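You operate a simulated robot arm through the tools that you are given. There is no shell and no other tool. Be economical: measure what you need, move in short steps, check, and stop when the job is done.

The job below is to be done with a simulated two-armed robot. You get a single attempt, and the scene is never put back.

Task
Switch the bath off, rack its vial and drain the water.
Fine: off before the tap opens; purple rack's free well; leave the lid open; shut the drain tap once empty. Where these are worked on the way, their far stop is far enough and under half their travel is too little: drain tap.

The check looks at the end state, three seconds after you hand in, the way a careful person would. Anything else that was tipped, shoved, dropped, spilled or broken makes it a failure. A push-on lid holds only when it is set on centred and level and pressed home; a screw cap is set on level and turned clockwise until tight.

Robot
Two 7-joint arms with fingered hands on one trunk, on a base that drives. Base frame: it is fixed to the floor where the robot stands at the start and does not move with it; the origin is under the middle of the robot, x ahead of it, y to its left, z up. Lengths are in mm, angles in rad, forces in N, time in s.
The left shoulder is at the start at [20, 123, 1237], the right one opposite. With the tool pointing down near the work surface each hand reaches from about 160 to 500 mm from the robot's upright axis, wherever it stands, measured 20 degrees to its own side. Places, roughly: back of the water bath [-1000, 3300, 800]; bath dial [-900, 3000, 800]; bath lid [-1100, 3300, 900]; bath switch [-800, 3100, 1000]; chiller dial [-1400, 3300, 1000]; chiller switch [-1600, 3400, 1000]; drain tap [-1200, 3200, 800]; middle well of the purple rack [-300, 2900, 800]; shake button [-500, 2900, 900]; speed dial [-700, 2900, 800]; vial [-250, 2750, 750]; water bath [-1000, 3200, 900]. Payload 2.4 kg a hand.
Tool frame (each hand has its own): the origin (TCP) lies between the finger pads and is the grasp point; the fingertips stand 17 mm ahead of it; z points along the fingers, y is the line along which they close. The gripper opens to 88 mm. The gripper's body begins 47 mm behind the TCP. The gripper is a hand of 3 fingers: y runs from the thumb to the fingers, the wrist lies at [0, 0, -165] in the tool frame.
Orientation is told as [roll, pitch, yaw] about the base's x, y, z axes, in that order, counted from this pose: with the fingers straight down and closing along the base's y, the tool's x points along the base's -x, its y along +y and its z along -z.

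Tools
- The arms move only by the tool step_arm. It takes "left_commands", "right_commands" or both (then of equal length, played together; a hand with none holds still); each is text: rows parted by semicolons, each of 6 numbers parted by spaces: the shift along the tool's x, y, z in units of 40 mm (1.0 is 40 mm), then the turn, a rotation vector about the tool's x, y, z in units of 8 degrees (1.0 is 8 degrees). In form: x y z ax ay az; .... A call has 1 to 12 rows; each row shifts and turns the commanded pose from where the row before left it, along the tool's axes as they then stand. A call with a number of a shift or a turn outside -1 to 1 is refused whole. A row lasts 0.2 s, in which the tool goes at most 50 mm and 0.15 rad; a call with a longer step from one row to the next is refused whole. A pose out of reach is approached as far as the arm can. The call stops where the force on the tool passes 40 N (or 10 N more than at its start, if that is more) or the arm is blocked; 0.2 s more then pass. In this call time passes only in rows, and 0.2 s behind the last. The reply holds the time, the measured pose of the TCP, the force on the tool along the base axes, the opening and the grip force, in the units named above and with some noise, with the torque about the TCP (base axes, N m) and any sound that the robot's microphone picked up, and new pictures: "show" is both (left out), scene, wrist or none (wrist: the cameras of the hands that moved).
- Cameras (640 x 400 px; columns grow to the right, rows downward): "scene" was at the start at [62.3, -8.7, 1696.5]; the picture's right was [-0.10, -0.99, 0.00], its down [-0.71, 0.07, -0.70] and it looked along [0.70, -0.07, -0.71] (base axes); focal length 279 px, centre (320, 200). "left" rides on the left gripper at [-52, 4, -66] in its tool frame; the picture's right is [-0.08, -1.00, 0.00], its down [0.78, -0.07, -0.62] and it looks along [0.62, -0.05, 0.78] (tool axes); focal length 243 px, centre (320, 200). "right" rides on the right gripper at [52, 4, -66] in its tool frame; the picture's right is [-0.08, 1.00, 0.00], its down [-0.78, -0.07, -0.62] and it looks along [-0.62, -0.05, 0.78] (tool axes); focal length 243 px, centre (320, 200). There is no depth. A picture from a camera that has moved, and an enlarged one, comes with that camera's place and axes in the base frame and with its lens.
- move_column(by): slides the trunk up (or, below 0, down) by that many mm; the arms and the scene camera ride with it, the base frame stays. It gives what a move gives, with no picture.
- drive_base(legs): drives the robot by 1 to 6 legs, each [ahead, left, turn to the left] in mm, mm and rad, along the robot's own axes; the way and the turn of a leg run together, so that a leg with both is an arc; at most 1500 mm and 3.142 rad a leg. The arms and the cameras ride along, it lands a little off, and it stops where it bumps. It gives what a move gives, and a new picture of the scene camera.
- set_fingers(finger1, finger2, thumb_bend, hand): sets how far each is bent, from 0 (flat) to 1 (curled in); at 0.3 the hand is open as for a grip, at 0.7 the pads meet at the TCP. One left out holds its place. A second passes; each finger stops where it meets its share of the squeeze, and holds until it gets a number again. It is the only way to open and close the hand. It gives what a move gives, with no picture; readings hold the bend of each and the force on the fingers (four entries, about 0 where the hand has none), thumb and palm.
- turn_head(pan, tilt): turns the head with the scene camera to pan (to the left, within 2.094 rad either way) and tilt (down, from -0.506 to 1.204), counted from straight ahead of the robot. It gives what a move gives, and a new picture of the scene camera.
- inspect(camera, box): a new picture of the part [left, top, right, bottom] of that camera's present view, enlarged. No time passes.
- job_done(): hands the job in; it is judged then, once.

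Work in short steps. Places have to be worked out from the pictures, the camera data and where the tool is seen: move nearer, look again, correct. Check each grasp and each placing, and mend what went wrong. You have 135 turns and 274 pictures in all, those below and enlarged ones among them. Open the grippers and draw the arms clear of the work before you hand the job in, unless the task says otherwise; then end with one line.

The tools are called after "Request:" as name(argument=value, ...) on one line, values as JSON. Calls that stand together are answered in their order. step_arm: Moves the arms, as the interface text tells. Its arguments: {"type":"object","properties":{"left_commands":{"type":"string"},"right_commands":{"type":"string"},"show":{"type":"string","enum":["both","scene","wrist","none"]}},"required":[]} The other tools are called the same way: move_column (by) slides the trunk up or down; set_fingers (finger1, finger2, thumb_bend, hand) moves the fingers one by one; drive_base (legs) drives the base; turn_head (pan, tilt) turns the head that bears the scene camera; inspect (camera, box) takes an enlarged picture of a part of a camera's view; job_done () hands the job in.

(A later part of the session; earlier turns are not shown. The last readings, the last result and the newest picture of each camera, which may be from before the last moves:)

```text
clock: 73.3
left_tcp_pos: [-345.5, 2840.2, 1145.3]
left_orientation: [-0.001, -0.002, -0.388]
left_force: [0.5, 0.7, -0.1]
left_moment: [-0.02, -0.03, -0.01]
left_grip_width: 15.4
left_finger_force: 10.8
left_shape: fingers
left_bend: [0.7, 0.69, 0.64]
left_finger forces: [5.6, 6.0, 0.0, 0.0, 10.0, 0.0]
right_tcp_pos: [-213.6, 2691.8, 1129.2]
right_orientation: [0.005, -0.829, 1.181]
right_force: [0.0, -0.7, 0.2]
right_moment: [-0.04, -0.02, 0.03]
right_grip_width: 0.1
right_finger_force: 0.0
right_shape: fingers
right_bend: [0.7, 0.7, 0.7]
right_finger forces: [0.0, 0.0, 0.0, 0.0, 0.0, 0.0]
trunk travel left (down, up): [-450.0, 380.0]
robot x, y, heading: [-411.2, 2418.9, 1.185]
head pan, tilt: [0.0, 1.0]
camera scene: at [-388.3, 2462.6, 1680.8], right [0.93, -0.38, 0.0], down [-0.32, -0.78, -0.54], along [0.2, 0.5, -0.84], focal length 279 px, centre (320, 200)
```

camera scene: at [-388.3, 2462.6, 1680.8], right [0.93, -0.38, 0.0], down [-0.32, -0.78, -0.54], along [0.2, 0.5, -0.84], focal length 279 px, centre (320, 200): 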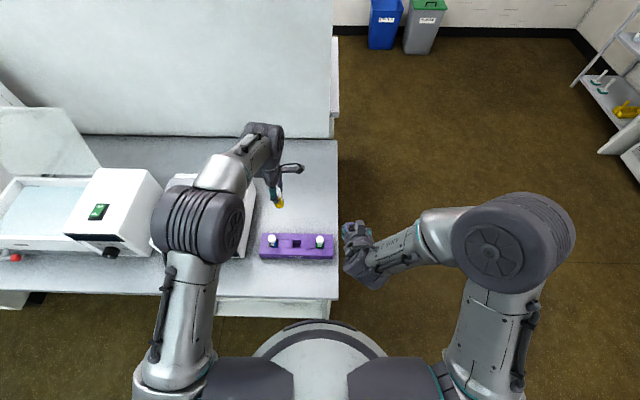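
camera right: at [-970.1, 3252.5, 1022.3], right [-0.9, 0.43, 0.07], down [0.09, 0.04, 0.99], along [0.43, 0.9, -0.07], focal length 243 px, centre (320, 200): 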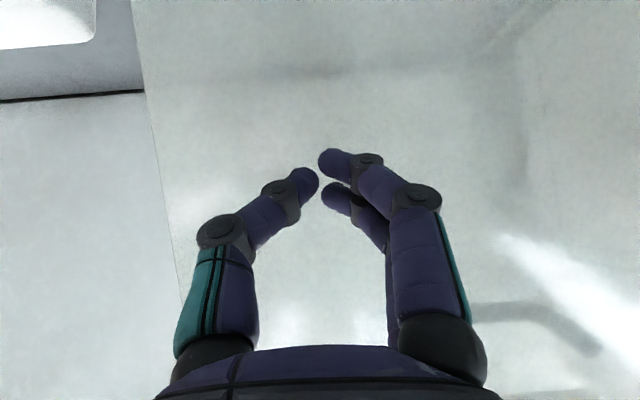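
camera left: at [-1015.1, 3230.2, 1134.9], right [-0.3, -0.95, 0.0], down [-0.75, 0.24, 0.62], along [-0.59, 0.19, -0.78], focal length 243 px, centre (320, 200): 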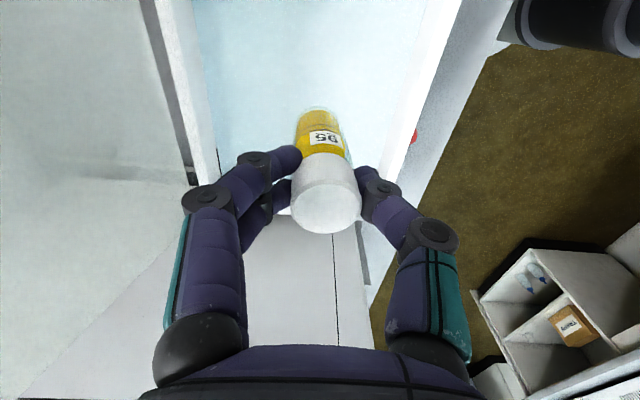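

The rack's free middle well is at about (-322,2855). I move the vial over it and lower to look with the wrist camera.

Request:
step_arm(left_commands="-0.4 0.5 0 0 0 0;0 0 1 0 0 0;0 0 1 0 0 0;0 0 1 0 0 0")

Request:
inspect(camera="scene", box=[230, 180, 360, 280])

Request:
inspect(camera="left", box=[160, 0, 480, 200])

```text
clock: 74.3
left_tcp_pos: [-324.5, 2851.0, 1027.6]
left_orientation: [0.0, -0.001, -0.39]
left_force: [0.8, -0.5, -0.3]
left_moment: [-0.01, -0.01, -0.01]
left_grip_width: 15.3
left_finger_force: 10.9
left_shape: fingers
left_bend: [0.7, 0.69, 0.64]
left_finger forces: [5.6, 6.0, 0.0, 0.0, 10.0, 0.0]
right_tcp_pos: [-213.5, 2691.7, 1128.2]
right_orientation: [0.003, -0.83, 1.183]
right_force: [0.3, 0.4, 0.3]
right_moment: [-0.03, 0.02, -0.01]
right_grip_width: 0.0
right_finger_force: 0.0
right_shape: fingers
right_bend: [0.7, 0.7, 0.7]
right_finger forces: [0.1, 0.0, 0.0, 0.0, 0.0, 0.1]
trunk travel left (down, up): [-450.0, 380.0]
robot x, y, heading: [-410.3, 2415.1, 1.178]
head pan, tilt: [0.0, 1.0]
camera scene: at [-388.8, 2463.1, 1680.8], right [0.93, -0.38, 0.0], down [-0.32, -0.78, -0.54], along [0.21, 0.5, -0.84], focal length 279 px, centre (320, 200)
camera left: at [-273.6, 2836.2, 1093.6], right [-0.3, -0.95, 0.0], down [-0.75, 0.23, 0.62], along [-0.59, 0.19, -0.78], focal length 243 px, centre (320, 200)
```

scene: 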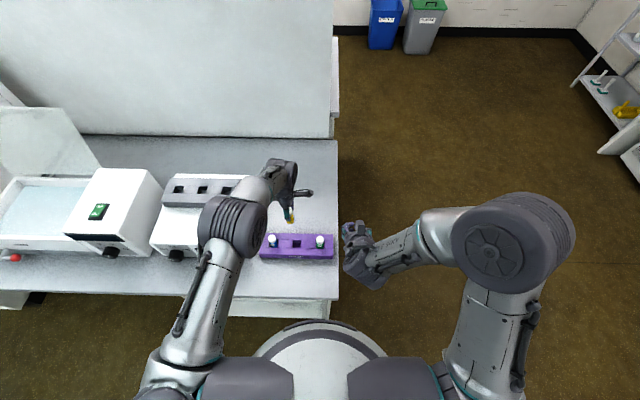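
left: 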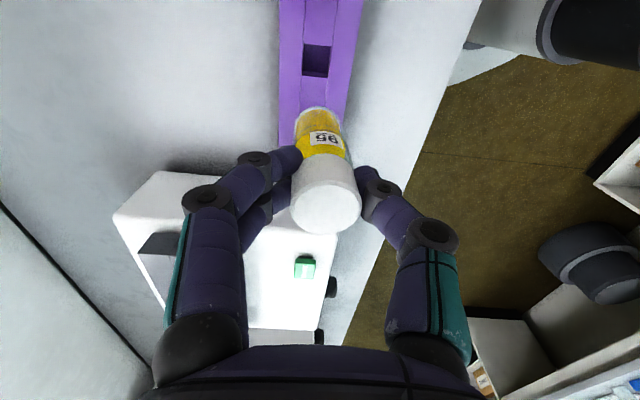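

```text
4.00 times, centred on (295, 230) of scene
camera zoom: at [-388.8, 2463.1, 1680.8], right [0.93, -0.38, 0.0], down [-0.32, -0.78, -0.54], along [0.21, 0.5, -0.84], focal length 1115 px, centre (420, 80)
```

zoom: 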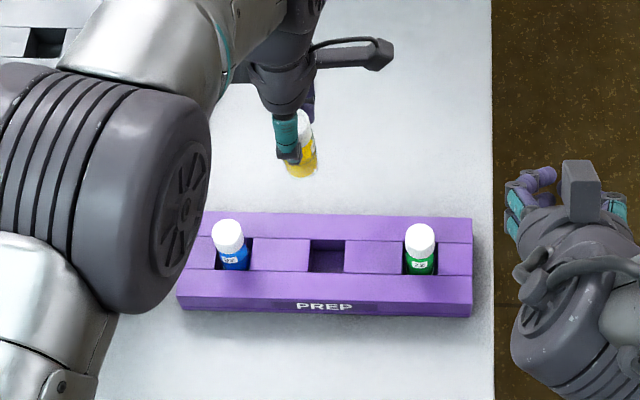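

```text
2.00 times, centred on (320, 100) of left
camera zoom: at [-273.6, 2836.2, 1093.6], right [-0.3, -0.95, 0.0], down [-0.75, 0.23, 0.62], along [-0.59, 0.19, -0.78], focal length 485 px, centre (320, 400)
```

zoom: 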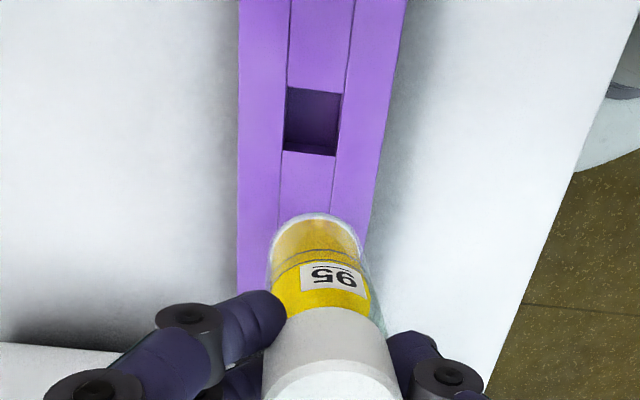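

The well is slightly right of and beyond the vial; neighbours are some 80 mm away. I correct ~9 mm right and 4 mm back, lower 60 mm and measure again.

Request:
step_arm(left_commands="-0.22 0.1 0.5 0 0 0;0 0 1 0 0 0", show="none")

Request:
inspect(camera="scene", box=[230, 180, 360, 280])

Request:
inspect(camera="left", box=[160, 0, 480, 200])

```text
clock: 74.9
left_tcp_pos: [-313.3, 2852.8, 966.8]
left_orientation: [0.001, 0.0, -0.39]
left_force: [-0.3, -0.3, -0.8]
left_moment: [-0.02, 0.04, -0.01]
left_grip_width: 15.2
left_finger_force: 9.9
left_shape: fingers
left_bend: [0.7, 0.69, 0.64]
left_finger forces: [5.5, 6.1, 0.0, 0.1, 9.7, 0.0]
right_tcp_pos: [-213.9, 2691.3, 1127.4]
right_orientation: [0.004, -0.83, 1.185]
right_force: [0.3, 0.8, 0.5]
right_moment: [0.0, 0.04, -0.01]
right_grip_width: 0.1
right_finger_force: 0.0
right_shape: fingers
right_bend: [0.7, 0.7, 0.7]
right_finger forces: [0.0, 0.0, 0.0, 0.0, 0.0, 0.0]
trunk travel left (down, up): [-450.0, 380.0]
robot x, y, heading: [-407.8, 2413.0, 1.184]
head pan, tilt: [0.0, 1.0]
```

```text
4.00 times, centred on (295, 230) of scene
camera zoom: at [-388.9, 2463.1, 1680.8], right [0.93, -0.38, 0.0], down [-0.32, -0.78, -0.54], along [0.21, 0.5, -0.84], focal length 1115 px, centre (420, 80)
```

zoom: 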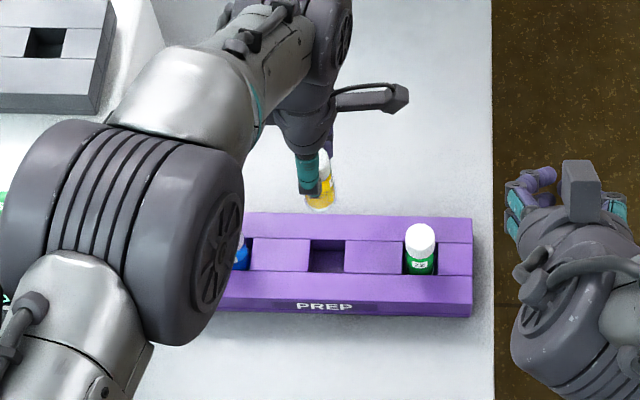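

```text
2.00 times, centred on (320, 100) of left
camera zoom: at [-264.0, 2836.9, 1034.2], right [-0.3, -0.95, 0.0], down [-0.75, 0.23, 0.62], along [-0.59, 0.19, -0.78], focal length 485 px, centre (320, 400)
```

zoom: 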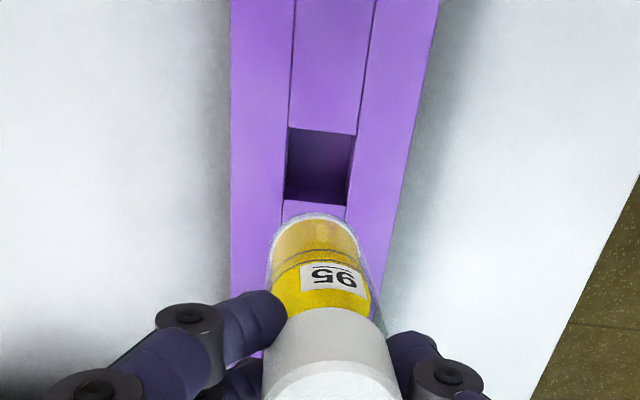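

The well mouth is at (-314,2854,797) and the vial is centred over it. I lower to just above the mouth and check.

Request:
step_arm(left_commands="0 0 1 0 0 0;0 0 0.9 0 0 0;0 0 0.4 0 0 0", show="none")

Request:
inspect(camera="scene", box=[230, 180, 360, 280])

Request:
inspect(camera="left", box=[160, 50, 480, 250])

```text
clock: 75.7
left_tcp_pos: [-321.3, 2843.8, 880.4]
left_orientation: [-0.001, 0.0, -0.39]
left_force: [0.1, 0.4, 0.0]
left_moment: [0.02, 0.0, -0.01]
left_grip_width: 15.0
left_finger_force: 10.5
left_shape: fingers
left_bend: [0.7, 0.69, 0.64]
left_finger forces: [5.3, 6.0, 0.0, 0.1, 9.6, 0.0]
left hand out of reach, approached as far as the arm can: row 2, 3
right_tcp_pos: [-214.3, 2691.5, 1128.9]
right_orientation: [0.004, -0.829, 1.183]
right_force: [-0.3, 0.6, 0.9]
right_moment: [-0.06, 0.04, 0.01]
right_grip_width: 0.2
right_finger_force: 0.1
right_shape: fingers
right_bend: [0.7, 0.7, 0.7]
right_finger forces: [0.1, 0.1, 0.1, 0.0, 0.0, 0.0]
trunk travel left (down, up): [-450.0, 380.0]
robot x, y, heading: [-411.4, 2414.8, 1.181]
head pan, tilt: [0.0, 1.0]
```

```text
4.00 times, centred on (295, 230) of scene
camera zoom: at [-388.9, 2462.9, 1680.8], right [0.93, -0.38, 0.0], down [-0.32, -0.78, -0.54], along [0.21, 0.5, -0.84], focal length 1115 px, centre (420, 80)
```

zoom: 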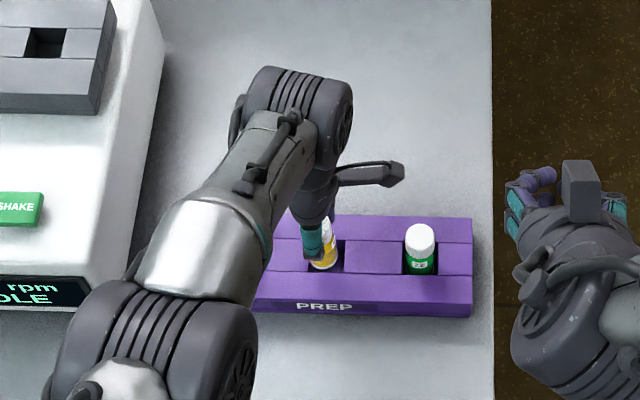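

```text
2.00 times, centred on (320, 150) of left
camera zoom: at [-271.6, 2828.1, 947.0], right [-0.3, -0.95, 0.0], down [-0.75, 0.24, 0.62], along [-0.59, 0.19, -0.78], focal length 485 px, centre (320, 300)
```

zoom: 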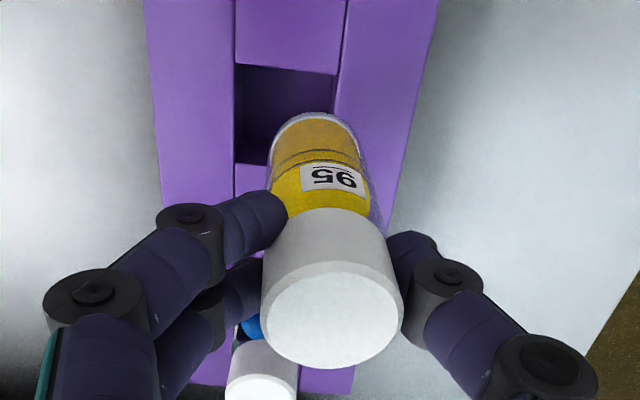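

The arm is at its low reach limit. I lift the vial again, then lower the trunk by 150 mm to gain reach.

Request:
step_arm(left_commands="0 0 -1 0 0 0;0 0 -1 0 0 0;0 0 -1 0 0 0;0 0 -1 0 0 0;0 0 -1 0 0 0", show="none")

Request:
move_column(by=-140)

Request:
inspect(camera="left", box=[160, 0, 480, 200])

Request:
inspect(camera="scene", box=[0, 0, 640, 400])

```text
clock: 76.9
left_tcp_pos: [-298.2, 2875.0, 1069.9]
left_orientation: [-0.004, 0.001, -0.39]
left_force: [-0.1, 0.0, -0.4]
left_moment: [0.0, -0.02, -0.01]
left_grip_width: 14.7
left_finger_force: 9.5
left_shape: fingers
left_bend: [0.7, 0.69, 0.64]
left_finger forces: [5.1, 5.8, 0.0, 0.0, 8.6, 0.1]
left hand out of reach, approached as far as the arm can: row 1, 2, 3, 4
right_tcp_pos: [-213.2, 2692.1, 1128.5]
right_orientation: [0.006, -0.828, 1.184]
right_force: [-1.1, 0.0, -0.1]
right_moment: [0.0, -0.02, -0.02]
right_grip_width: 0.0
right_finger_force: 0.1
right_shape: fingers
right_bend: [0.7, 0.7, 0.7]
right_finger forces: [0.1, 0.1, 0.1, 0.1, 0.1, 0.1]
trunk travel left (down, up): [-450.0, 380.0]
robot x, y, heading: [-409.6, 2415.6, 1.181]
head pan, tilt: [0.0, 1.0]
```

```text
clock: 78.6
left_tcp_pos: [-297.3, 2874.8, 929.5]
left_orientation: [-0.003, -0.002, -0.389]
left_force: [0.3, -0.7, 0.5]
left_moment: [0.01, -0.02, 0.01]
left_grip_width: 14.6
left_finger_force: 9.7
left_shape: fingers
left_bend: [0.7, 0.69, 0.64]
left_finger forces: [5.1, 5.8, 0.1, 0.0, 8.7, 0.1]
right_tcp_pos: [-213.9, 2692.0, 988.2]
right_orientation: [0.005, -0.829, 1.184]
right_force: [0.7, -0.9, 0.5]
right_moment: [-0.02, 0.01, -0.04]
right_grip_width: 0.0
right_finger_force: 0.1
right_shape: fingers
right_bend: [0.7, 0.7, 0.7]
right_finger forces: [0.0, 0.0, 0.0, 0.0, 0.0, 0.0]
trunk travel left (down, up): [-310.0, 520.0]
robot x, y, heading: [-414.7, 2419.6, 1.18]
head pan, tilt: [0.0, 1.0]
```

```text
2.00 times, centred on (320, 100) of left
camera zoom: at [-247.8, 2860.1, 997.8], right [-0.3, -0.95, 0.0], down [-0.75, 0.24, 0.62], along [-0.59, 0.18, -0.78], focal length 485 px, centre (320, 400)
```

zoom: 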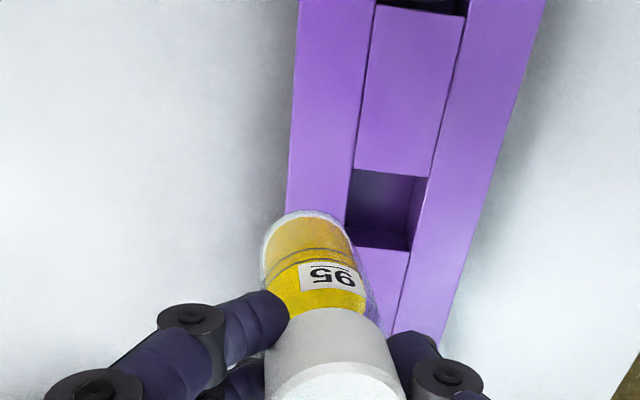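

```text
1.00 times, centred on (320, 200) of scene (not enlarged: the box is as wide or as high as the picture)
camera zoom: at [-388.8, 2462.7, 1540.9], right [0.93, -0.38, 0.0], down [-0.32, -0.78, -0.54], along [0.21, 0.5, -0.84], focal length 279 px, centre (320, 200)
```

zoom: 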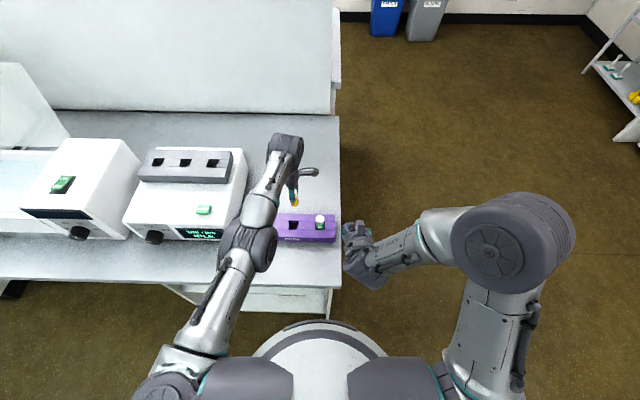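

The vial is now 26 mm too far back and 8 mm too far right. I correct this and check the alignment.

Request:
step_arm(left_commands="0.19 -0.65 0 0 0 0;0 0 0 0 0 0", show="none")

Request:
inspect(camera="left", box=[160, 0, 480, 200])

Request:
inspect(camera="scene", box=[230, 160, 360, 260])

```text
clock: 79.2
left_tcp_pos: [-297.7, 2875.7, 929.9]
left_orientation: [-0.004, 0.002, -0.39]
left_force: [0.6, -0.2, -0.6]
left_moment: [0.0, 0.0, 0.0]
left_grip_width: 14.5
left_finger_force: 9.8
left_shape: fingers
left_bend: [0.7, 0.69, 0.64]
left_finger forces: [5.1, 5.8, 0.1, 0.1, 8.6, 0.0]
left hand out of reach, approached as far as the arm can: row 1
right_tcp_pos: [-213.3, 2691.1, 988.3]
right_orientation: [0.005, -0.829, 1.184]
right_force: [0.0, 0.0, 0.6]
right_moment: [-0.01, -0.02, -0.02]
right_grip_width: 0.0
right_finger_force: 0.1
right_shape: fingers
right_bend: [0.7, 0.7, 0.7]
right_finger forces: [0.1, 0.0, 0.1, 0.0, 0.1, 0.0]
trunk travel left (down, up): [-310.0, 520.0]
robot x, y, heading: [-410.0, 2414.9, 1.181]
head pan, tilt: [0.0, 1.0]
```

```text
2.00 times, centred on (320, 100) of left
camera zoom: at [-247.7, 2860.1, 997.7], right [-0.3, -0.95, 0.0], down [-0.75, 0.24, 0.62], along [-0.59, 0.18, -0.78], focal length 485 px, centre (320, 400)
```

zoom: 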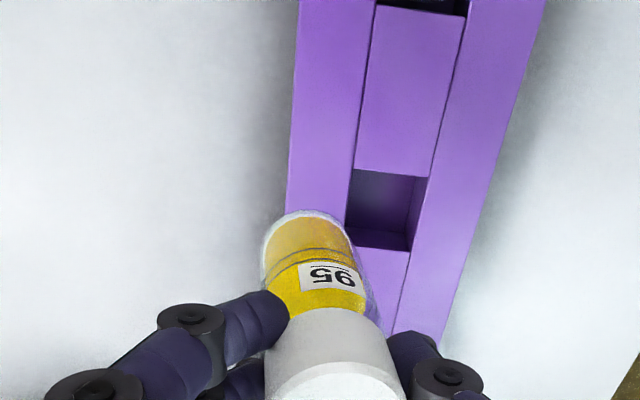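

```text
4.00 times, centred on (295, 210) of scene
camera zoom: at [-388.8, 2462.8, 1540.8], right [0.93, -0.38, 0.0], down [-0.32, -0.78, -0.54], along [0.21, 0.5, -0.84], focal length 1115 px, centre (420, 160)
```

zoom: 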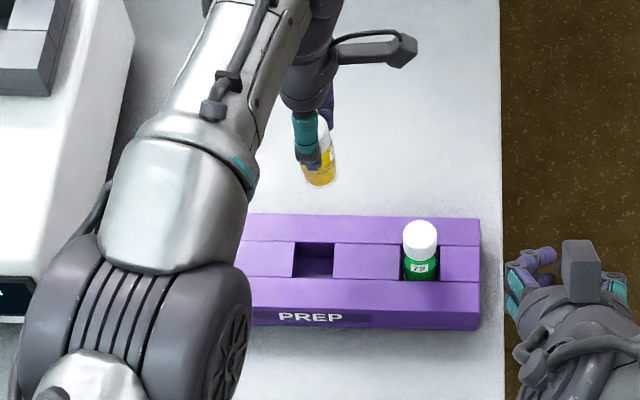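

The arm seems stuck at a joint limit here. I try backing out upward and toward the robot.

Request:
step_arm(left_commands="0 -0.3 -0.8 0 0 0;0 -0.3 -0.8 0 0 0;0 -0.3 0 0 0 0")

```text
clock: 80.0
left_tcp_pos: [-293.3, 2866.2, 997.4]
left_orientation: [-0.002, 0.0, -0.39]
left_force: [0.3, 0.2, -0.3]
left_moment: [-0.01, 0.0, -0.01]
left_grip_width: 14.4
left_finger_force: 9.4
left_shape: fingers
left_bend: [0.71, 0.7, 0.65]
left_finger forces: [4.9, 5.6, 0.1, 0.0, 8.2, 0.0]
left hand out of reach, approached as far as the arm can: row 1, 2, 3
right_tcp_pos: [-213.5, 2692.2, 988.0]
right_orientation: [0.004, -0.83, 1.182]
right_force: [-0.2, 0.1, -0.8]
right_moment: [-0.01, -0.01, -0.02]
right_grip_width: 0.0
right_finger_force: 0.1
right_shape: fingers
right_bend: [0.7, 0.7, 0.7]
right_finger forces: [0.0, 0.0, 0.0, 0.0, 0.1, 0.1]
trunk travel left (down, up): [-310.0, 520.0]
robot x, y, heading: [-407.8, 2416.8, 1.182]
head pan, tilt: [0.0, 1.0]
camera scene: at [-388.7, 2462.8, 1540.8], right [0.93, -0.38, 0.0], down [-0.32, -0.78, -0.54], along [0.21, 0.5, -0.84], focal length 279 px, centre (320, 200)
camera left: at [-243.3, 2850.7, 1064.8], right [-0.3, -0.95, 0.0], down [-0.75, 0.24, 0.62], along [-0.59, 0.18, -0.78], focal length 243 px, centre (320, 200)
```

scene: 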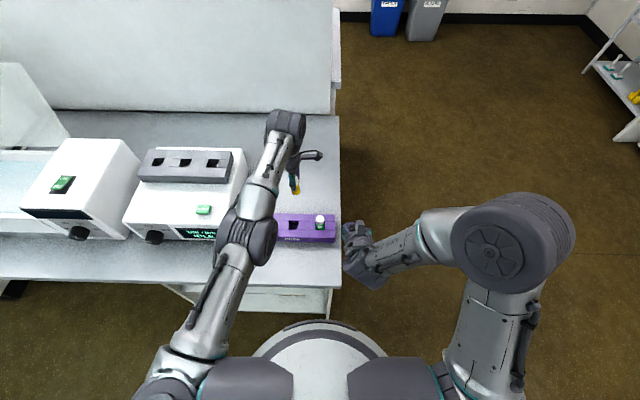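
left: 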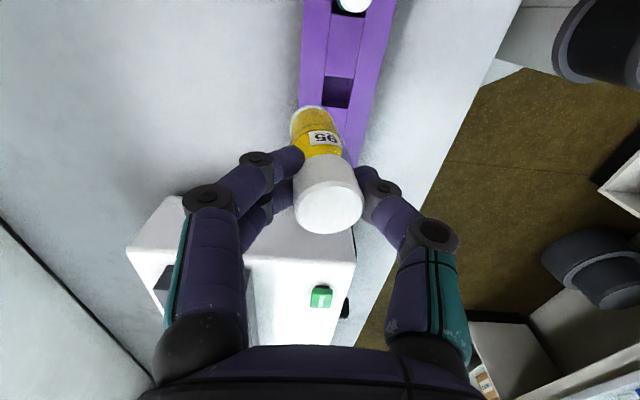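

The pose is simply near full extension and the commanded pose lies beyond it. I keep commanding toward the robot until the hand follows.

Request:
step_arm(left_commands="0 -0.5 0 0 0 0;0 -0.5 0 0 0 0;0 -0.5 0 0 0 0", show="none")

```text
clock: 80.8
left_tcp_pos: [-287.9, 2861.2, 1002.6]
left_orientation: [-0.003, 0.001, -0.387]
left_force: [0.4, -0.7, -0.6]
left_moment: [0.02, -0.02, -0.01]
left_grip_width: 14.3
left_finger_force: 9.1
left_shape: fingers
left_bend: [0.71, 0.7, 0.65]
left_finger forces: [5.0, 5.6, 0.1, 0.0, 8.2, 0.0]
left hand out of reach, approached as far as the arm can: row 1, 2, 3
right_tcp_pos: [-213.9, 2691.5, 988.1]
right_orientation: [0.006, -0.83, 1.183]
right_force: [-0.6, -0.2, 0.3]
right_moment: [0.02, -0.01, -0.01]
right_grip_width: 0.1
right_finger_force: 0.0
right_shape: fingers
right_bend: [0.7, 0.7, 0.7]
right_finger forces: [0.0, 0.0, 0.0, 0.0, 0.1, 0.0]
trunk travel left (down, up): [-310.0, 520.0]
robot x, y, heading: [-408.8, 2416.6, 1.183]
head pan, tilt: [0.0, 1.0]
```

It slides along a joint limit, likely the wrist turn. I turn the hand back about its own axis by about 40° (harmless to the upright vial) and come back.

Request:
step_arm(left_commands="0 0 0 0 0 -1;0 0 0 0 0 -1;0 0 0 0 0 -1;0 0 0 0 0 -1;0 0 0 0 0 -1", show="scene")

```text
clock: 82.0
left_tcp_pos: [-287.3, 2861.0, 1003.0]
left_orientation: [-0.002, 0.003, 0.311]
left_force: [1.0, -0.7, -0.4]
left_moment: [-0.01, 0.0, 0.01]
left_grip_width: 14.5
left_finger_force: 9.6
left_shape: fingers
left_bend: [0.71, 0.7, 0.65]
left_finger forces: [4.9, 5.6, 0.0, 0.0, 8.2, 0.0]
right_tcp_pos: [-214.0, 2692.8, 987.8]
right_orientation: [0.005, -0.829, 1.183]
right_force: [0.8, -0.7, 0.5]
right_moment: [-0.01, 0.01, -0.01]
right_grip_width: 0.0
right_finger_force: 0.1
right_shape: fingers
right_bend: [0.7, 0.7, 0.7]
right_finger forces: [0.1, 0.0, 0.0, 0.0, 0.0, 0.0]
trunk travel left (down, up): [-310.0, 520.0]
robot x, y, heading: [-408.3, 2414.8, 1.182]
head pan, tilt: [0.0, 1.0]
camera scene: at [-388.8, 2462.8, 1540.8], right [0.93, -0.38, 0.0], down [-0.32, -0.78, -0.54], along [0.21, 0.5, -0.84], focal length 279 px, centre (320, 200)
```

scene: 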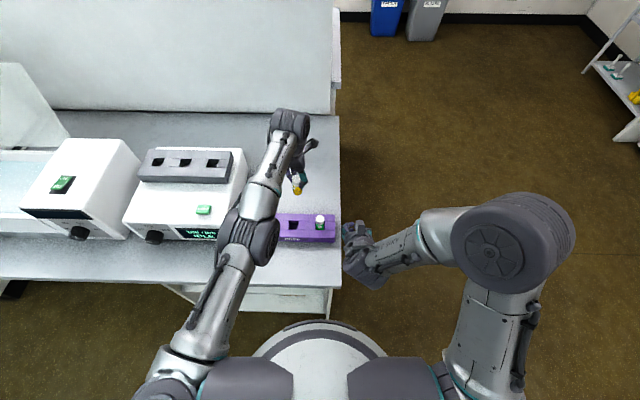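

The turn freed it. Now I move to over the well: about 27 mm along tool x.

Request:
step_arm(left_commands="0.35 0 0 0 0 0;0.34 0.04 0 0 0 0;0 0 0.5 0 0 0", show="wrist")

```text
clock: 82.8
left_tcp_pos: [-300.4, 2872.6, 985.7]
left_orientation: [-0.002, 0.004, 0.308]
left_force: [-0.2, 0.4, -0.8]
left_moment: [0.01, 0.0, -0.02]
left_grip_width: 14.5
left_finger_force: 8.8
left_shape: fingers
left_bend: [0.71, 0.7, 0.65]
left_finger forces: [5.0, 5.6, 0.0, 0.1, 8.0, 0.0]
left hand out of reach, approached as far as the arm can: row 1, 2
right_tcp_pos: [-214.0, 2691.1, 988.5]
right_orientation: [0.006, -0.828, 1.185]
right_force: [0.1, 0.8, 0.3]
right_moment: [0.0, 0.0, 0.01]
right_grip_width: 0.0
right_finger_force: 0.1
right_shape: fingers
right_bend: [0.7, 0.7, 0.7]
right_finger forces: [0.0, 0.0, 0.0, 0.1, 0.0, 0.1]
trunk travel left (down, up): [-310.0, 520.0]
robot x, y, heading: [-411.3, 2418.8, 1.181]
head pan, tilt: [0.0, 1.0]
camera left: at [-251.7, 2893.7, 1052.4], right [0.38, -0.92, 0.0], down [-0.72, -0.3, 0.62], along [-0.58, -0.24, -0.78], focal length 243 px, centre (320, 200)
```

left: 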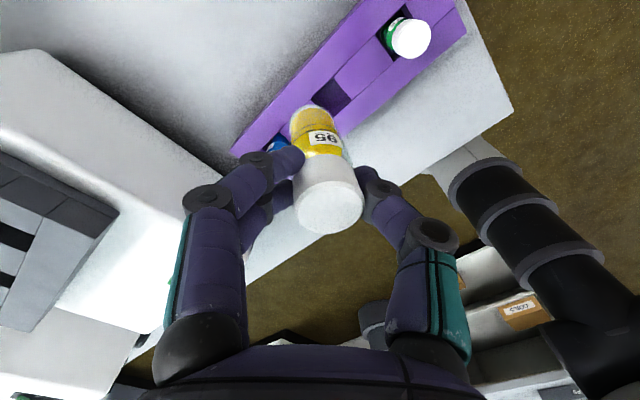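

The wrist is at exactly 450 mm from the shoulder, i.e. the elbow is straight. I command a bigger pull straight toward the shoulder to bend it.

Request:
step_arm(left_commands="0.8 -0.7 0 0 0 0;0.8 -0.7 0 0 0 0", show="none")

```text
clock: 83.4
left_tcp_pos: [-293.5, 2865.3, 996.8]
left_orientation: [-0.003, 0.004, 0.31]
left_force: [0.5, -0.3, -0.4]
left_moment: [0.02, 0.02, 0.01]
left_grip_width: 14.3
left_finger_force: 9.3
left_shape: fingers
left_bend: [0.71, 0.7, 0.65]
left_finger forces: [5.1, 5.5, 0.0, 0.0, 8.2, 0.0]
left hand out of reach, approached as far as the arm can: row 1, 2
right_tcp_pos: [-212.5, 2691.5, 988.5]
right_orientation: [0.005, -0.828, 1.183]
right_force: [-0.6, 1.0, 0.1]
right_moment: [0.0, -0.02, -0.01]
right_grip_width: 0.0
right_finger_force: 0.0
right_shape: fingers
right_bend: [0.7, 0.7, 0.7]
right_finger forces: [0.0, 0.0, 0.1, 0.0, 0.0, 0.0]
trunk travel left (down, up): [-310.0, 520.0]
robot x, y, heading: [-405.9, 2418.5, 1.181]
head pan, tilt: [0.0, 1.0]
```

Pulling straight in is singular. I try a tangential move (up), which should let the elbow bend.

Request:
step_arm(left_commands="0 0 -1 0 0 0;0 0 -1 0 0 0;0.4 -0.6 -0.7 0 0 0;0.4 -0.6 -0.7 0 0 0;0.5 -0.6 0 0 0 0;0.5 -0.6 0 0 0 0", show="scene")

```text
clock: 84.8
left_tcp_pos: [-285.8, 2801.8, 1139.7]
left_orientation: [-0.001, 0.002, 0.309]
left_force: [-0.1, -0.4, -0.6]
left_moment: [0.02, 0.02, 0.0]
left_grip_width: 13.6
left_finger_force: 9.3
left_shape: fingers
left_bend: [0.71, 0.7, 0.65]
left_finger forces: [4.9, 5.5, 0.0, 0.0, 8.0, 0.1]
left hand out of reach, approached as far as the arm can: row 1, 2, 3, 4, 5, 6
right_tcp_pos: [-212.5, 2691.5, 988.1]
right_orientation: [0.006, -0.829, 1.184]
right_force: [-0.6, 0.3, 0.3]
right_moment: [-0.02, 0.02, 0.0]
right_grip_width: 0.0
right_finger_force: 0.0
right_shape: fingers
right_bend: [0.7, 0.7, 0.7]
right_finger forces: [0.1, 0.0, 0.0, 0.0, 0.0, 0.0]
trunk travel left (down, up): [-310.0, 520.0]
robot x, y, heading: [-406.4, 2413.8, 1.179]
head pan, tilt: [0.0, 1.0]
camera scene: at [-388.8, 2462.6, 1540.8], right [0.93, -0.38, 0.0], down [-0.32, -0.78, -0.54], along [0.21, 0.5, -0.84], focal length 279 px, centre (320, 200)
```

scene: 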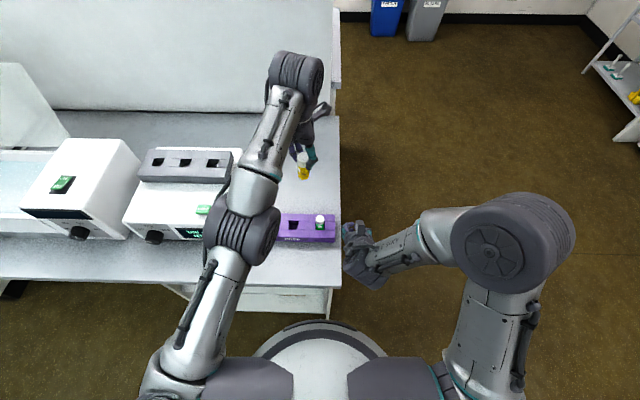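

I check the hold on the vial, since the grip width is slowly shrinking.

Request:
inspect(camera="left", box=[160, 50, 480, 250])

Request:
inspect(camera="scene", box=[140, 40, 360, 400])

```text
2.00 times, centred on (320, 150) of left
camera zoom: at [-237.0, 2822.6, 1207.1], right [0.38, -0.92, 0.0], down [-0.72, -0.3, 0.62], along [-0.57, -0.24, -0.78], focal length 485 px, centre (320, 300)
```

zoom: 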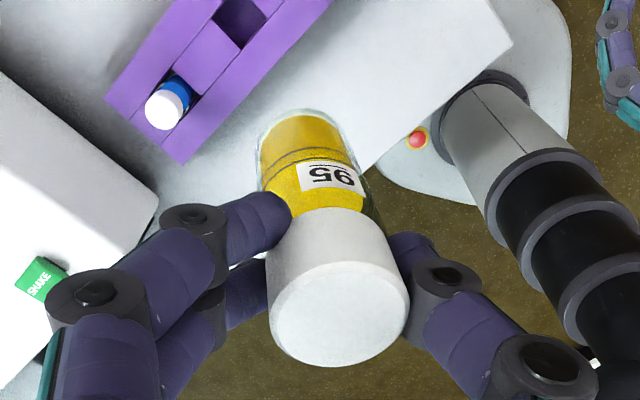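

```text
1.11 times, centred on (250, 220) of scene
camera zoom: at [-388.8, 2462.6, 1540.8], right [0.93, -0.38, 0.0], down [-0.32, -0.78, -0.54], along [0.21, 0.5, -0.84], focal length 310 px, centre (398, 178)
```

zoom: 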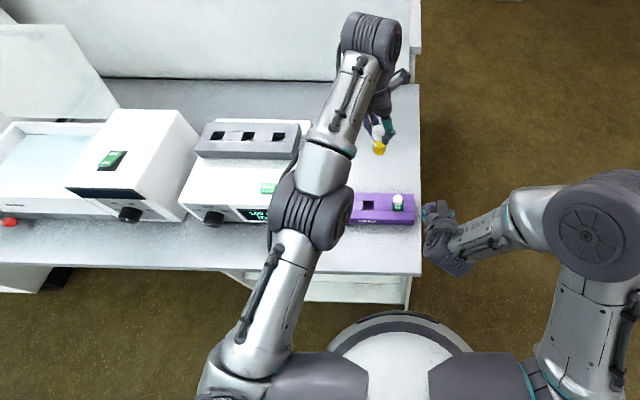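

The vial is still held. I try tilting the hand (fingers outward) so the wrist comes inward and the elbow bends.

Request:
step_arm(left_commands="0 0 0 -0.59 -0.8 0;0 0 0 -0.59 -0.8 0;0 0 0 -0.59 -0.8 0", show="none")

```text
clock: 85.6
left_tcp_pos: [-246.6, 2842.5, 1169.3]
left_orientation: [0.254, -0.33, 0.267]
left_force: [-0.6, -0.4, -0.4]
left_moment: [0.0, 0.0, 0.04]
left_grip_width: 13.3
left_finger_force: 9.0
left_shape: fingers
left_bend: [0.71, 0.7, 0.65]
left_finger forces: [4.8, 5.3, 0.0, 0.1, 7.9, 0.1]
left hand out of reach, approached as far as the arm can: row 1, 2, 3
right_tcp_pos: [-214.7, 2691.3, 987.0]
right_orientation: [0.005, -0.828, 1.183]
right_force: [-0.5, 0.2, 0.3]
right_moment: [-0.01, -0.01, 0.0]
right_grip_width: 0.0
right_finger_force: 0.1
right_shape: fingers
right_bend: [0.7, 0.7, 0.7]
right_finger forces: [0.0, 0.0, 0.1, 0.0, 0.0, 0.0]
trunk travel left (down, up): [-310.0, 520.0]
robot x, y, heading: [-407.9, 2418.0, 1.187]
head pan, tilt: [0.0, 1.0]
```

The elbow stays straight. I try sideways motion combined with an inward pull.

Request:
step_arm(left_commands="-0.3 -0.9 0 0 0 0;-0.3 -0.9 0 0 0 0;0.3 -0.9 0 0 0 0;0.3 -0.9 0 0 0 0", show="none")

```text
clock: 86.6
left_tcp_pos: [-227.3, 2820.9, 1171.2]
left_orientation: [0.254, -0.327, 0.268]
left_force: [-0.5, -0.1, -1.1]
left_moment: [0.02, -0.02, 0.0]
left_grip_width: 13.2
left_finger_force: 8.7
left_shape: fingers
left_bend: [0.71, 0.7, 0.65]
left_finger forces: [4.9, 5.3, 0.0, 0.0, 8.0, 0.0]
left hand out of reach, approached as far as the arm can: row 1, 2, 3, 4
right_tcp_pos: [-212.4, 2691.3, 988.3]
right_orientation: [0.005, -0.829, 1.182]
right_force: [0.0, -0.9, 0.0]
right_moment: [0.01, 0.02, 0.0]
right_grip_width: 0.0
right_finger_force: 0.1
right_shape: fingers
right_bend: [0.7, 0.7, 0.7]
right_finger forces: [0.1, 0.0, 0.0, 0.1, 0.0, 0.0]
trunk travel left (down, up): [-310.0, 520.0]
robot x, y, heading: [-409.9, 2415.1, 1.18]
head pan, tilt: [0.0, 1.0]
```

Still locked; I try the other side (left and inward) and downward.

Request:
step_arm(left_commands="0.9 0.4 0 0 0 0;0.9 0.4 0 0 0 0;0.9 0.2 0 0 0 0;0.9 0 0 0 0 0;0.9 -0.3 0 0 0 0", show="none")

```text
clock: 87.8
left_tcp_pos: [-330.1, 2893.1, 1188.0]
left_orientation: [0.254, -0.328, 0.267]
left_force: [-0.4, 0.5, -0.1]
left_moment: [0.02, -0.02, -0.02]
left_grip_width: 13.1
left_finger_force: 8.1
left_shape: fingers
left_bend: [0.71, 0.7, 0.65]
left_finger forces: [4.2, 4.7, 0.0, 0.0, 7.9, 0.0]
left hand out of reach, approached as far as the arm can: row 1, 2, 3, 4, 5
right_tcp_pos: [-212.5, 2690.7, 987.3]
right_orientation: [0.004, -0.829, 1.186]
right_force: [-0.6, 0.3, 0.3]
right_moment: [-0.02, -0.01, 0.04]
right_grip_width: 0.0
right_finger_force: 0.1
right_shape: fingers
right_bend: [0.7, 0.7, 0.7]
right_finger forces: [0.0, 0.0, 0.0, 0.0, 0.0, 0.0]
trunk travel left (down, up): [-310.0, 520.0]
robot x, y, heading: [-411.4, 2414.9, 1.181]
head pan, tilt: [0.0, 1.0]
```

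I firm the grip a little, and then try a pure sideways move to the right, which is the elbow's flexing side.

Request:
set_fingers(hand="left", finger1=0.78, finger2=0.78, thumb_bend=0.74)

Request:
step_arm(left_commands="-0.78 -0.62 0 0 0 0;-0.78 -0.62 0 0 0 0;-0.78 -0.62 0 0 0 0;0 -1 0 0 0 0;0 -1 0 0 0 0;0 -1 0 0 0 0", show="scene")

```text
clock: 88.8
left_tcp_pos: [-330.2, 2892.9, 1189.1]
left_orientation: [0.254, -0.328, 0.267]
left_force: [0.1, -0.2, -0.1]
left_moment: [0.0, 0.02, -0.04]
left_grip_width: 13.4
left_finger_force: 11.1
left_shape: fingers
left_bend: [0.73, 0.73, 0.64]
left_finger forces: [5.2, 6.5, 0.0, 0.0, 10.7, 0.0]
right_tcp_pos: [-213.5, 2692.0, 988.3]
right_orientation: [0.006, -0.829, 1.183]
right_force: [-0.3, -0.1, 0.2]
right_moment: [0.02, 0.05, 0.02]
right_grip_width: 0.0
right_finger_force: 0.0
right_shape: fingers
right_bend: [0.7, 0.7, 0.7]
right_finger forces: [0.0, 0.0, 0.0, 0.1, 0.0, 0.1]
trunk travel left (down, up): [-310.0, 520.0]
robot x, y, heading: [-410.4, 2416.9, 1.183]
head pan, tilt: [0.0, 1.0]
```

```text
clock: 90.2
left_tcp_pos: [-230.4, 2812.5, 1183.0]
left_orientation: [0.255, -0.33, 0.268]
left_force: [-0.1, -0.4, -1.1]
left_moment: [0.06, 0.04, 0.01]
left_grip_width: 13.1
left_finger_force: 11.2
left_shape: fingers
left_bend: [0.73, 0.73, 0.64]
left_finger forces: [5.4, 6.8, 0.1, 0.0, 10.5, 0.1]
left hand out of reach, approached as far as the arm can: row 1, 2, 3, 4, 5, 6
right_tcp_pos: [-214.1, 2692.1, 988.3]
right_orientation: [0.005, -0.829, 1.184]
right_force: [0.0, 0.0, -0.2]
right_moment: [0.01, 0.02, 0.05]
right_grip_width: 0.0
right_finger_force: 0.0
right_shape: fingers
right_bend: [0.7, 0.7, 0.7]
right_finger forces: [0.1, 0.1, 0.1, 0.0, 0.1, 0.0]
trunk travel left (down, up): [-310.0, 520.0]
robot x, y, heading: [-408.3, 2415.2, 1.184]
head pan, tilt: [0.0, 1.0]
camera scene: at [-388.9, 2462.7, 1540.8], right [0.93, -0.38, 0.0], down [-0.32, -0.78, -0.54], along [0.21, 0.5, -0.84], focal length 279 px, centre (320, 200)
```

scene: 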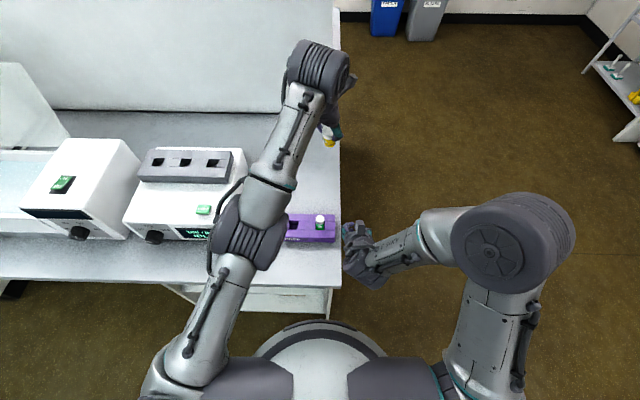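

The bent elbow normally points up and outward, so flexing should go with a downward move. I try down and slightly inward.

Request:
step_arm(left_commands="0.4 -0.3 0.85 0 0 0;0.4 -0.3 0.85 0 0 0;0.4 -0.3 0.85 0 0 0;0.4 -0.3 0.85 0 0 0", show="none")

```text
clock: 91.2
left_tcp_pos: [-210.4, 2866.7, 1060.3]
left_orientation: [0.256, -0.329, 0.268]
left_force: [0.8, -0.6, -0.7]
left_moment: [0.0, 0.03, 0.0]
left_grip_width: 12.4
left_finger_force: 10.7
left_shape: fingers
left_bend: [0.73, 0.73, 0.64]
left_finger forces: [5.2, 6.6, 0.0, 0.0, 10.6, 0.0]
left hand out of reach, approached as far as the arm can: row 1, 2, 3, 4
right_tcp_pos: [-213.6, 2691.1, 988.4]
right_orientation: [0.004, -0.829, 1.182]
right_force: [1.5, -0.3, 0.1]
right_moment: [-0.01, 0.0, -0.01]
right_grip_width: 0.0
right_finger_force: 0.1
right_shape: fingers
right_bend: [0.7, 0.7, 0.7]
right_finger forces: [0.0, 0.0, 0.1, 0.1, 0.0, 0.1]
trunk travel left (down, up): [-310.0, 520.0]
robot x, y, heading: [-410.9, 2417.3, 1.179]
head pan, tilt: [0.0, 1.0]
```

I combine tilting the fingers back inward with an inward and downward shift, the flexing sense for the elbow.

Request:
step_arm(left_commands="0.6 -0.5 0.4 0.59 0.8 0;0.6 -0.5 0.4 0.59 0.8 0;0.6 -0.5 0.3 0.59 0.8 0;0.6 -0.5 0 0.59 0.8 0;0.6 -0.5 -0.2 0.59 0.8 0", show="scene")

```text
clock: 92.4
left_tcp_pos: [-273.5, 2794.0, 1010.7]
left_orientation: [-0.15, 0.201, 0.295]
left_force: [-0.4, 0.6, 0.0]
left_moment: [0.01, -0.01, 0.02]
left_grip_width: 11.2
left_finger_force: 11.4
left_shape: fingers
left_bend: [0.75, 0.73, 0.64]
left_finger forces: [5.7, 6.0, 0.1, 0.1, 10.4, 0.1]
left hand out of reach, approached as far as the arm can: row 1, 2, 3, 4, 5
right_tcp_pos: [-214.0, 2691.5, 988.0]
right_orientation: [0.005, -0.829, 1.183]
right_force: [-0.2, 0.9, 0.5]
right_moment: [-0.03, 0.03, 0.01]
right_grip_width: 0.0
right_finger_force: 0.1
right_shape: fingers
right_bend: [0.7, 0.7, 0.7]
right_finger forces: [0.0, 0.1, 0.1, 0.0, 0.0, 0.0]
trunk travel left (down, up): [-310.0, 520.0]
robot x, y, heading: [-406.8, 2417.4, 1.182]
head pan, tilt: [0.0, 1.0]
camera scene: at [-388.8, 2462.8, 1540.8], right [0.93, -0.38, 0.0], down [-0.32, -0.78, -0.54], along [0.21, 0.5, -0.84], focal length 279 px, centre (320, 200)
```

scene: 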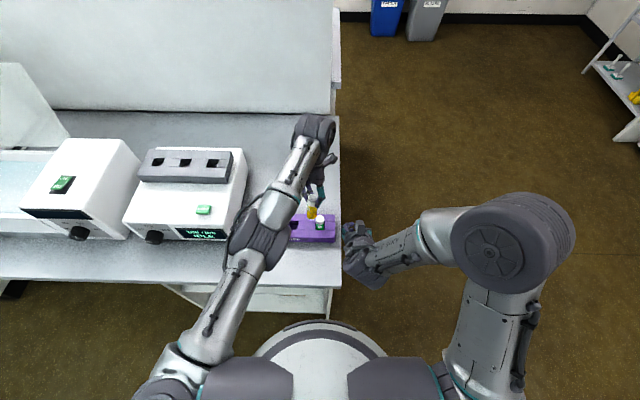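

I check the vial in the hand again.

Request:
inspect(camera="left", box=[120, 0, 520, 250])

```text
1.60 times, centred on (320, 125) of left
camera zoom: at [-216.1, 2826.0, 1063.1], right [0.4, -0.91, 0.13], down [-0.62, -0.16, 0.77], along [-0.68, -0.38, -0.63], focal length 388 px, centre (320, 320)
```

zoom: 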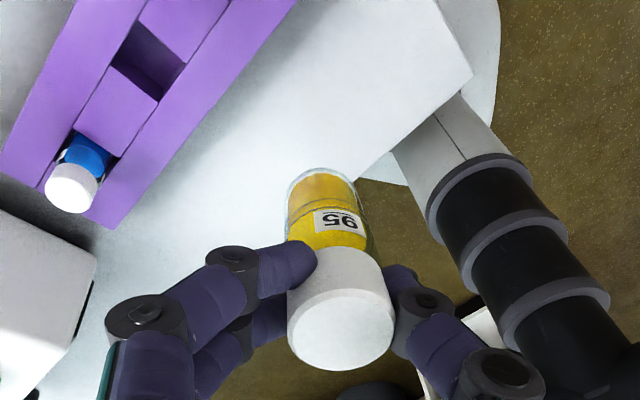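

The vial is secure. I test whether an outward move is accepted, to learn which limit this is, while levelling the hand.

Request:
step_arm(left_commands="-0.4 0.32 0 -0.55 -0.72 0;-0.4 0.32 0 -0.55 -0.72 0;-0.4 0.32 0 0 0 0", show="none")

```text
clock: 93.2
left_tcp_pos: [-251.5, 2825.9, 1000.0]
left_orientation: [-0.012, 0.023, 0.308]
left_force: [-0.2, -0.6, -0.1]
left_moment: [-0.01, -0.02, 0.0]
left_grip_width: 11.2
left_finger_force: 11.2
left_shape: fingers
left_bend: [0.75, 0.73, 0.64]
left_finger forces: [5.6, 5.9, 0.0, 0.0, 10.3, 0.1]
left hand out of reach, approached as far as the arm can: row 3
right_tcp_pos: [-214.5, 2692.1, 987.6]
right_orientation: [0.006, -0.83, 1.184]
right_force: [0.4, -0.6, 0.2]
right_moment: [-0.03, -0.01, -0.01]
right_grip_width: 0.2
right_finger_force: 0.2
right_shape: fingers
right_bend: [0.7, 0.7, 0.7]
right_finger forces: [0.0, 0.1, 0.0, 0.0, 0.1, 0.1]
trunk travel left (down, up): [-310.0, 520.0]
robot x, y, heading: [-408.3, 2413.0, 1.183]
head pan, tilt: [0.0, 1.0]
```

So it truly is full extension. I leave the arm like this and position with base and trunk: the well lies just about 68 mm to the left. I raise the right hand and drive left 68 mm.

Request:
step_arm(right_commands="-0.74 0 -0.67 0 0 0;-0.74 0 -0.67 0 0 0;-0.74 0 -0.67 0 0 0", show="none")

Request:
drive_base(legs=[[0, 68, 0]])

Request:
inspect(camera="left", box=[160, 0, 480, 200])

```text
clock: 94.0
left_tcp_pos: [-252.7, 2826.3, 1000.0]
left_orientation: [-0.012, 0.024, 0.31]
left_force: [-0.5, 0.0, -0.8]
left_moment: [0.01, 0.0, -0.03]
left_grip_width: 11.0
left_finger_force: 10.6
left_shape: fingers
left_bend: [0.75, 0.73, 0.64]
left_finger forces: [5.6, 6.1, 0.0, 0.1, 10.3, 0.0]
right_tcp_pos: [-212.1, 2692.3, 1108.4]
right_orientation: [0.009, -0.832, 1.182]
right_force: [0.1, -0.7, 0.2]
right_moment: [0.01, -0.02, 0.0]
right_grip_width: 0.0
right_finger_force: 0.0
right_shape: fingers
right_bend: [0.7, 0.7, 0.7]
right_finger forces: [0.0, 0.1, 0.1, 0.0, 0.0, 0.0]
trunk travel left (down, up): [-310.0, 520.0]
robot x, y, heading: [-409.3, 2417.1, 1.187]
head pan, tilt: [0.0, 1.0]
```

```text
clock: 95.0
left_tcp_pos: [-317.0, 2851.1, 1000.3]
left_orientation: [-0.012, 0.024, 0.308]
left_force: [-0.6, 0.1, 0.6]
left_moment: [0.02, 0.0, 0.01]
left_grip_width: 11.1
left_finger_force: 10.5
left_shape: fingers
left_bend: [0.75, 0.73, 0.64]
left_finger forces: [5.8, 6.1, 0.0, 0.0, 10.3, 0.0]
right_tcp_pos: [-277.5, 2719.5, 1108.0]
right_orientation: [0.002, -0.829, 1.183]
right_force: [0.4, 0.1, 0.0]
right_moment: [0.03, -0.02, -0.01]
right_grip_width: 0.0
right_finger_force: 0.1
right_shape: fingers
right_bend: [0.7, 0.7, 0.7]
right_finger forces: [0.0, 0.0, 0.1, 0.1, 0.1, 0.0]
trunk travel left (down, up): [-310.0, 520.0]
robot x, y, heading: [-471.0, 2438.1, 1.174]
head pan, tilt: [0.0, 1.0]
camera scene: at [-453.7, 2489.4, 1540.8], right [0.92, -0.38, 0.0], down [-0.32, -0.78, -0.54], along [0.21, 0.5, -0.84], focal length 279 px, centre (320, 200)
```

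scene: 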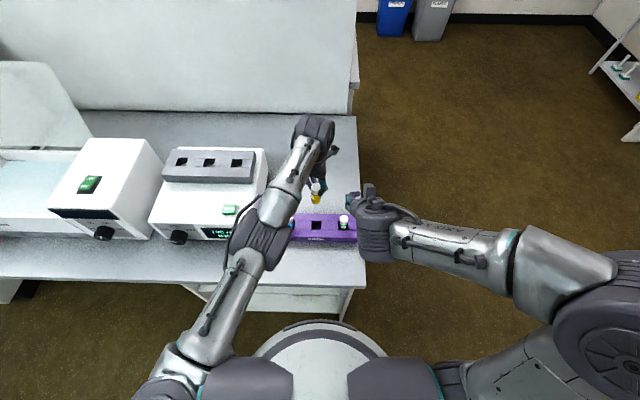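

```text
2.00 times, centred on (320, 100) of left
camera zoom: at [-267.0, 2873.6, 1066.0], right [0.38, -0.92, 0.01], down [-0.71, -0.29, 0.64], along [-0.59, -0.25, -0.77], focal length 485 px, centre (320, 400)
```

zoom: 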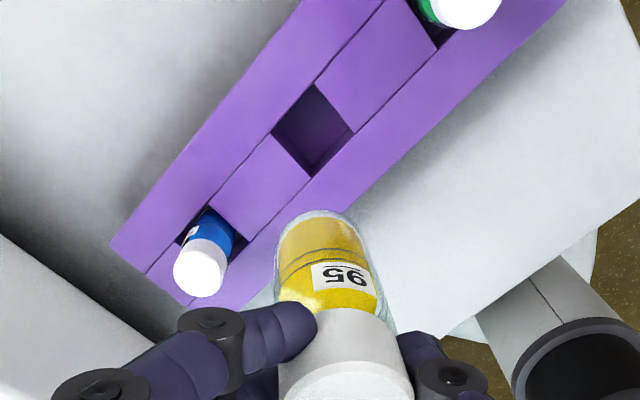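

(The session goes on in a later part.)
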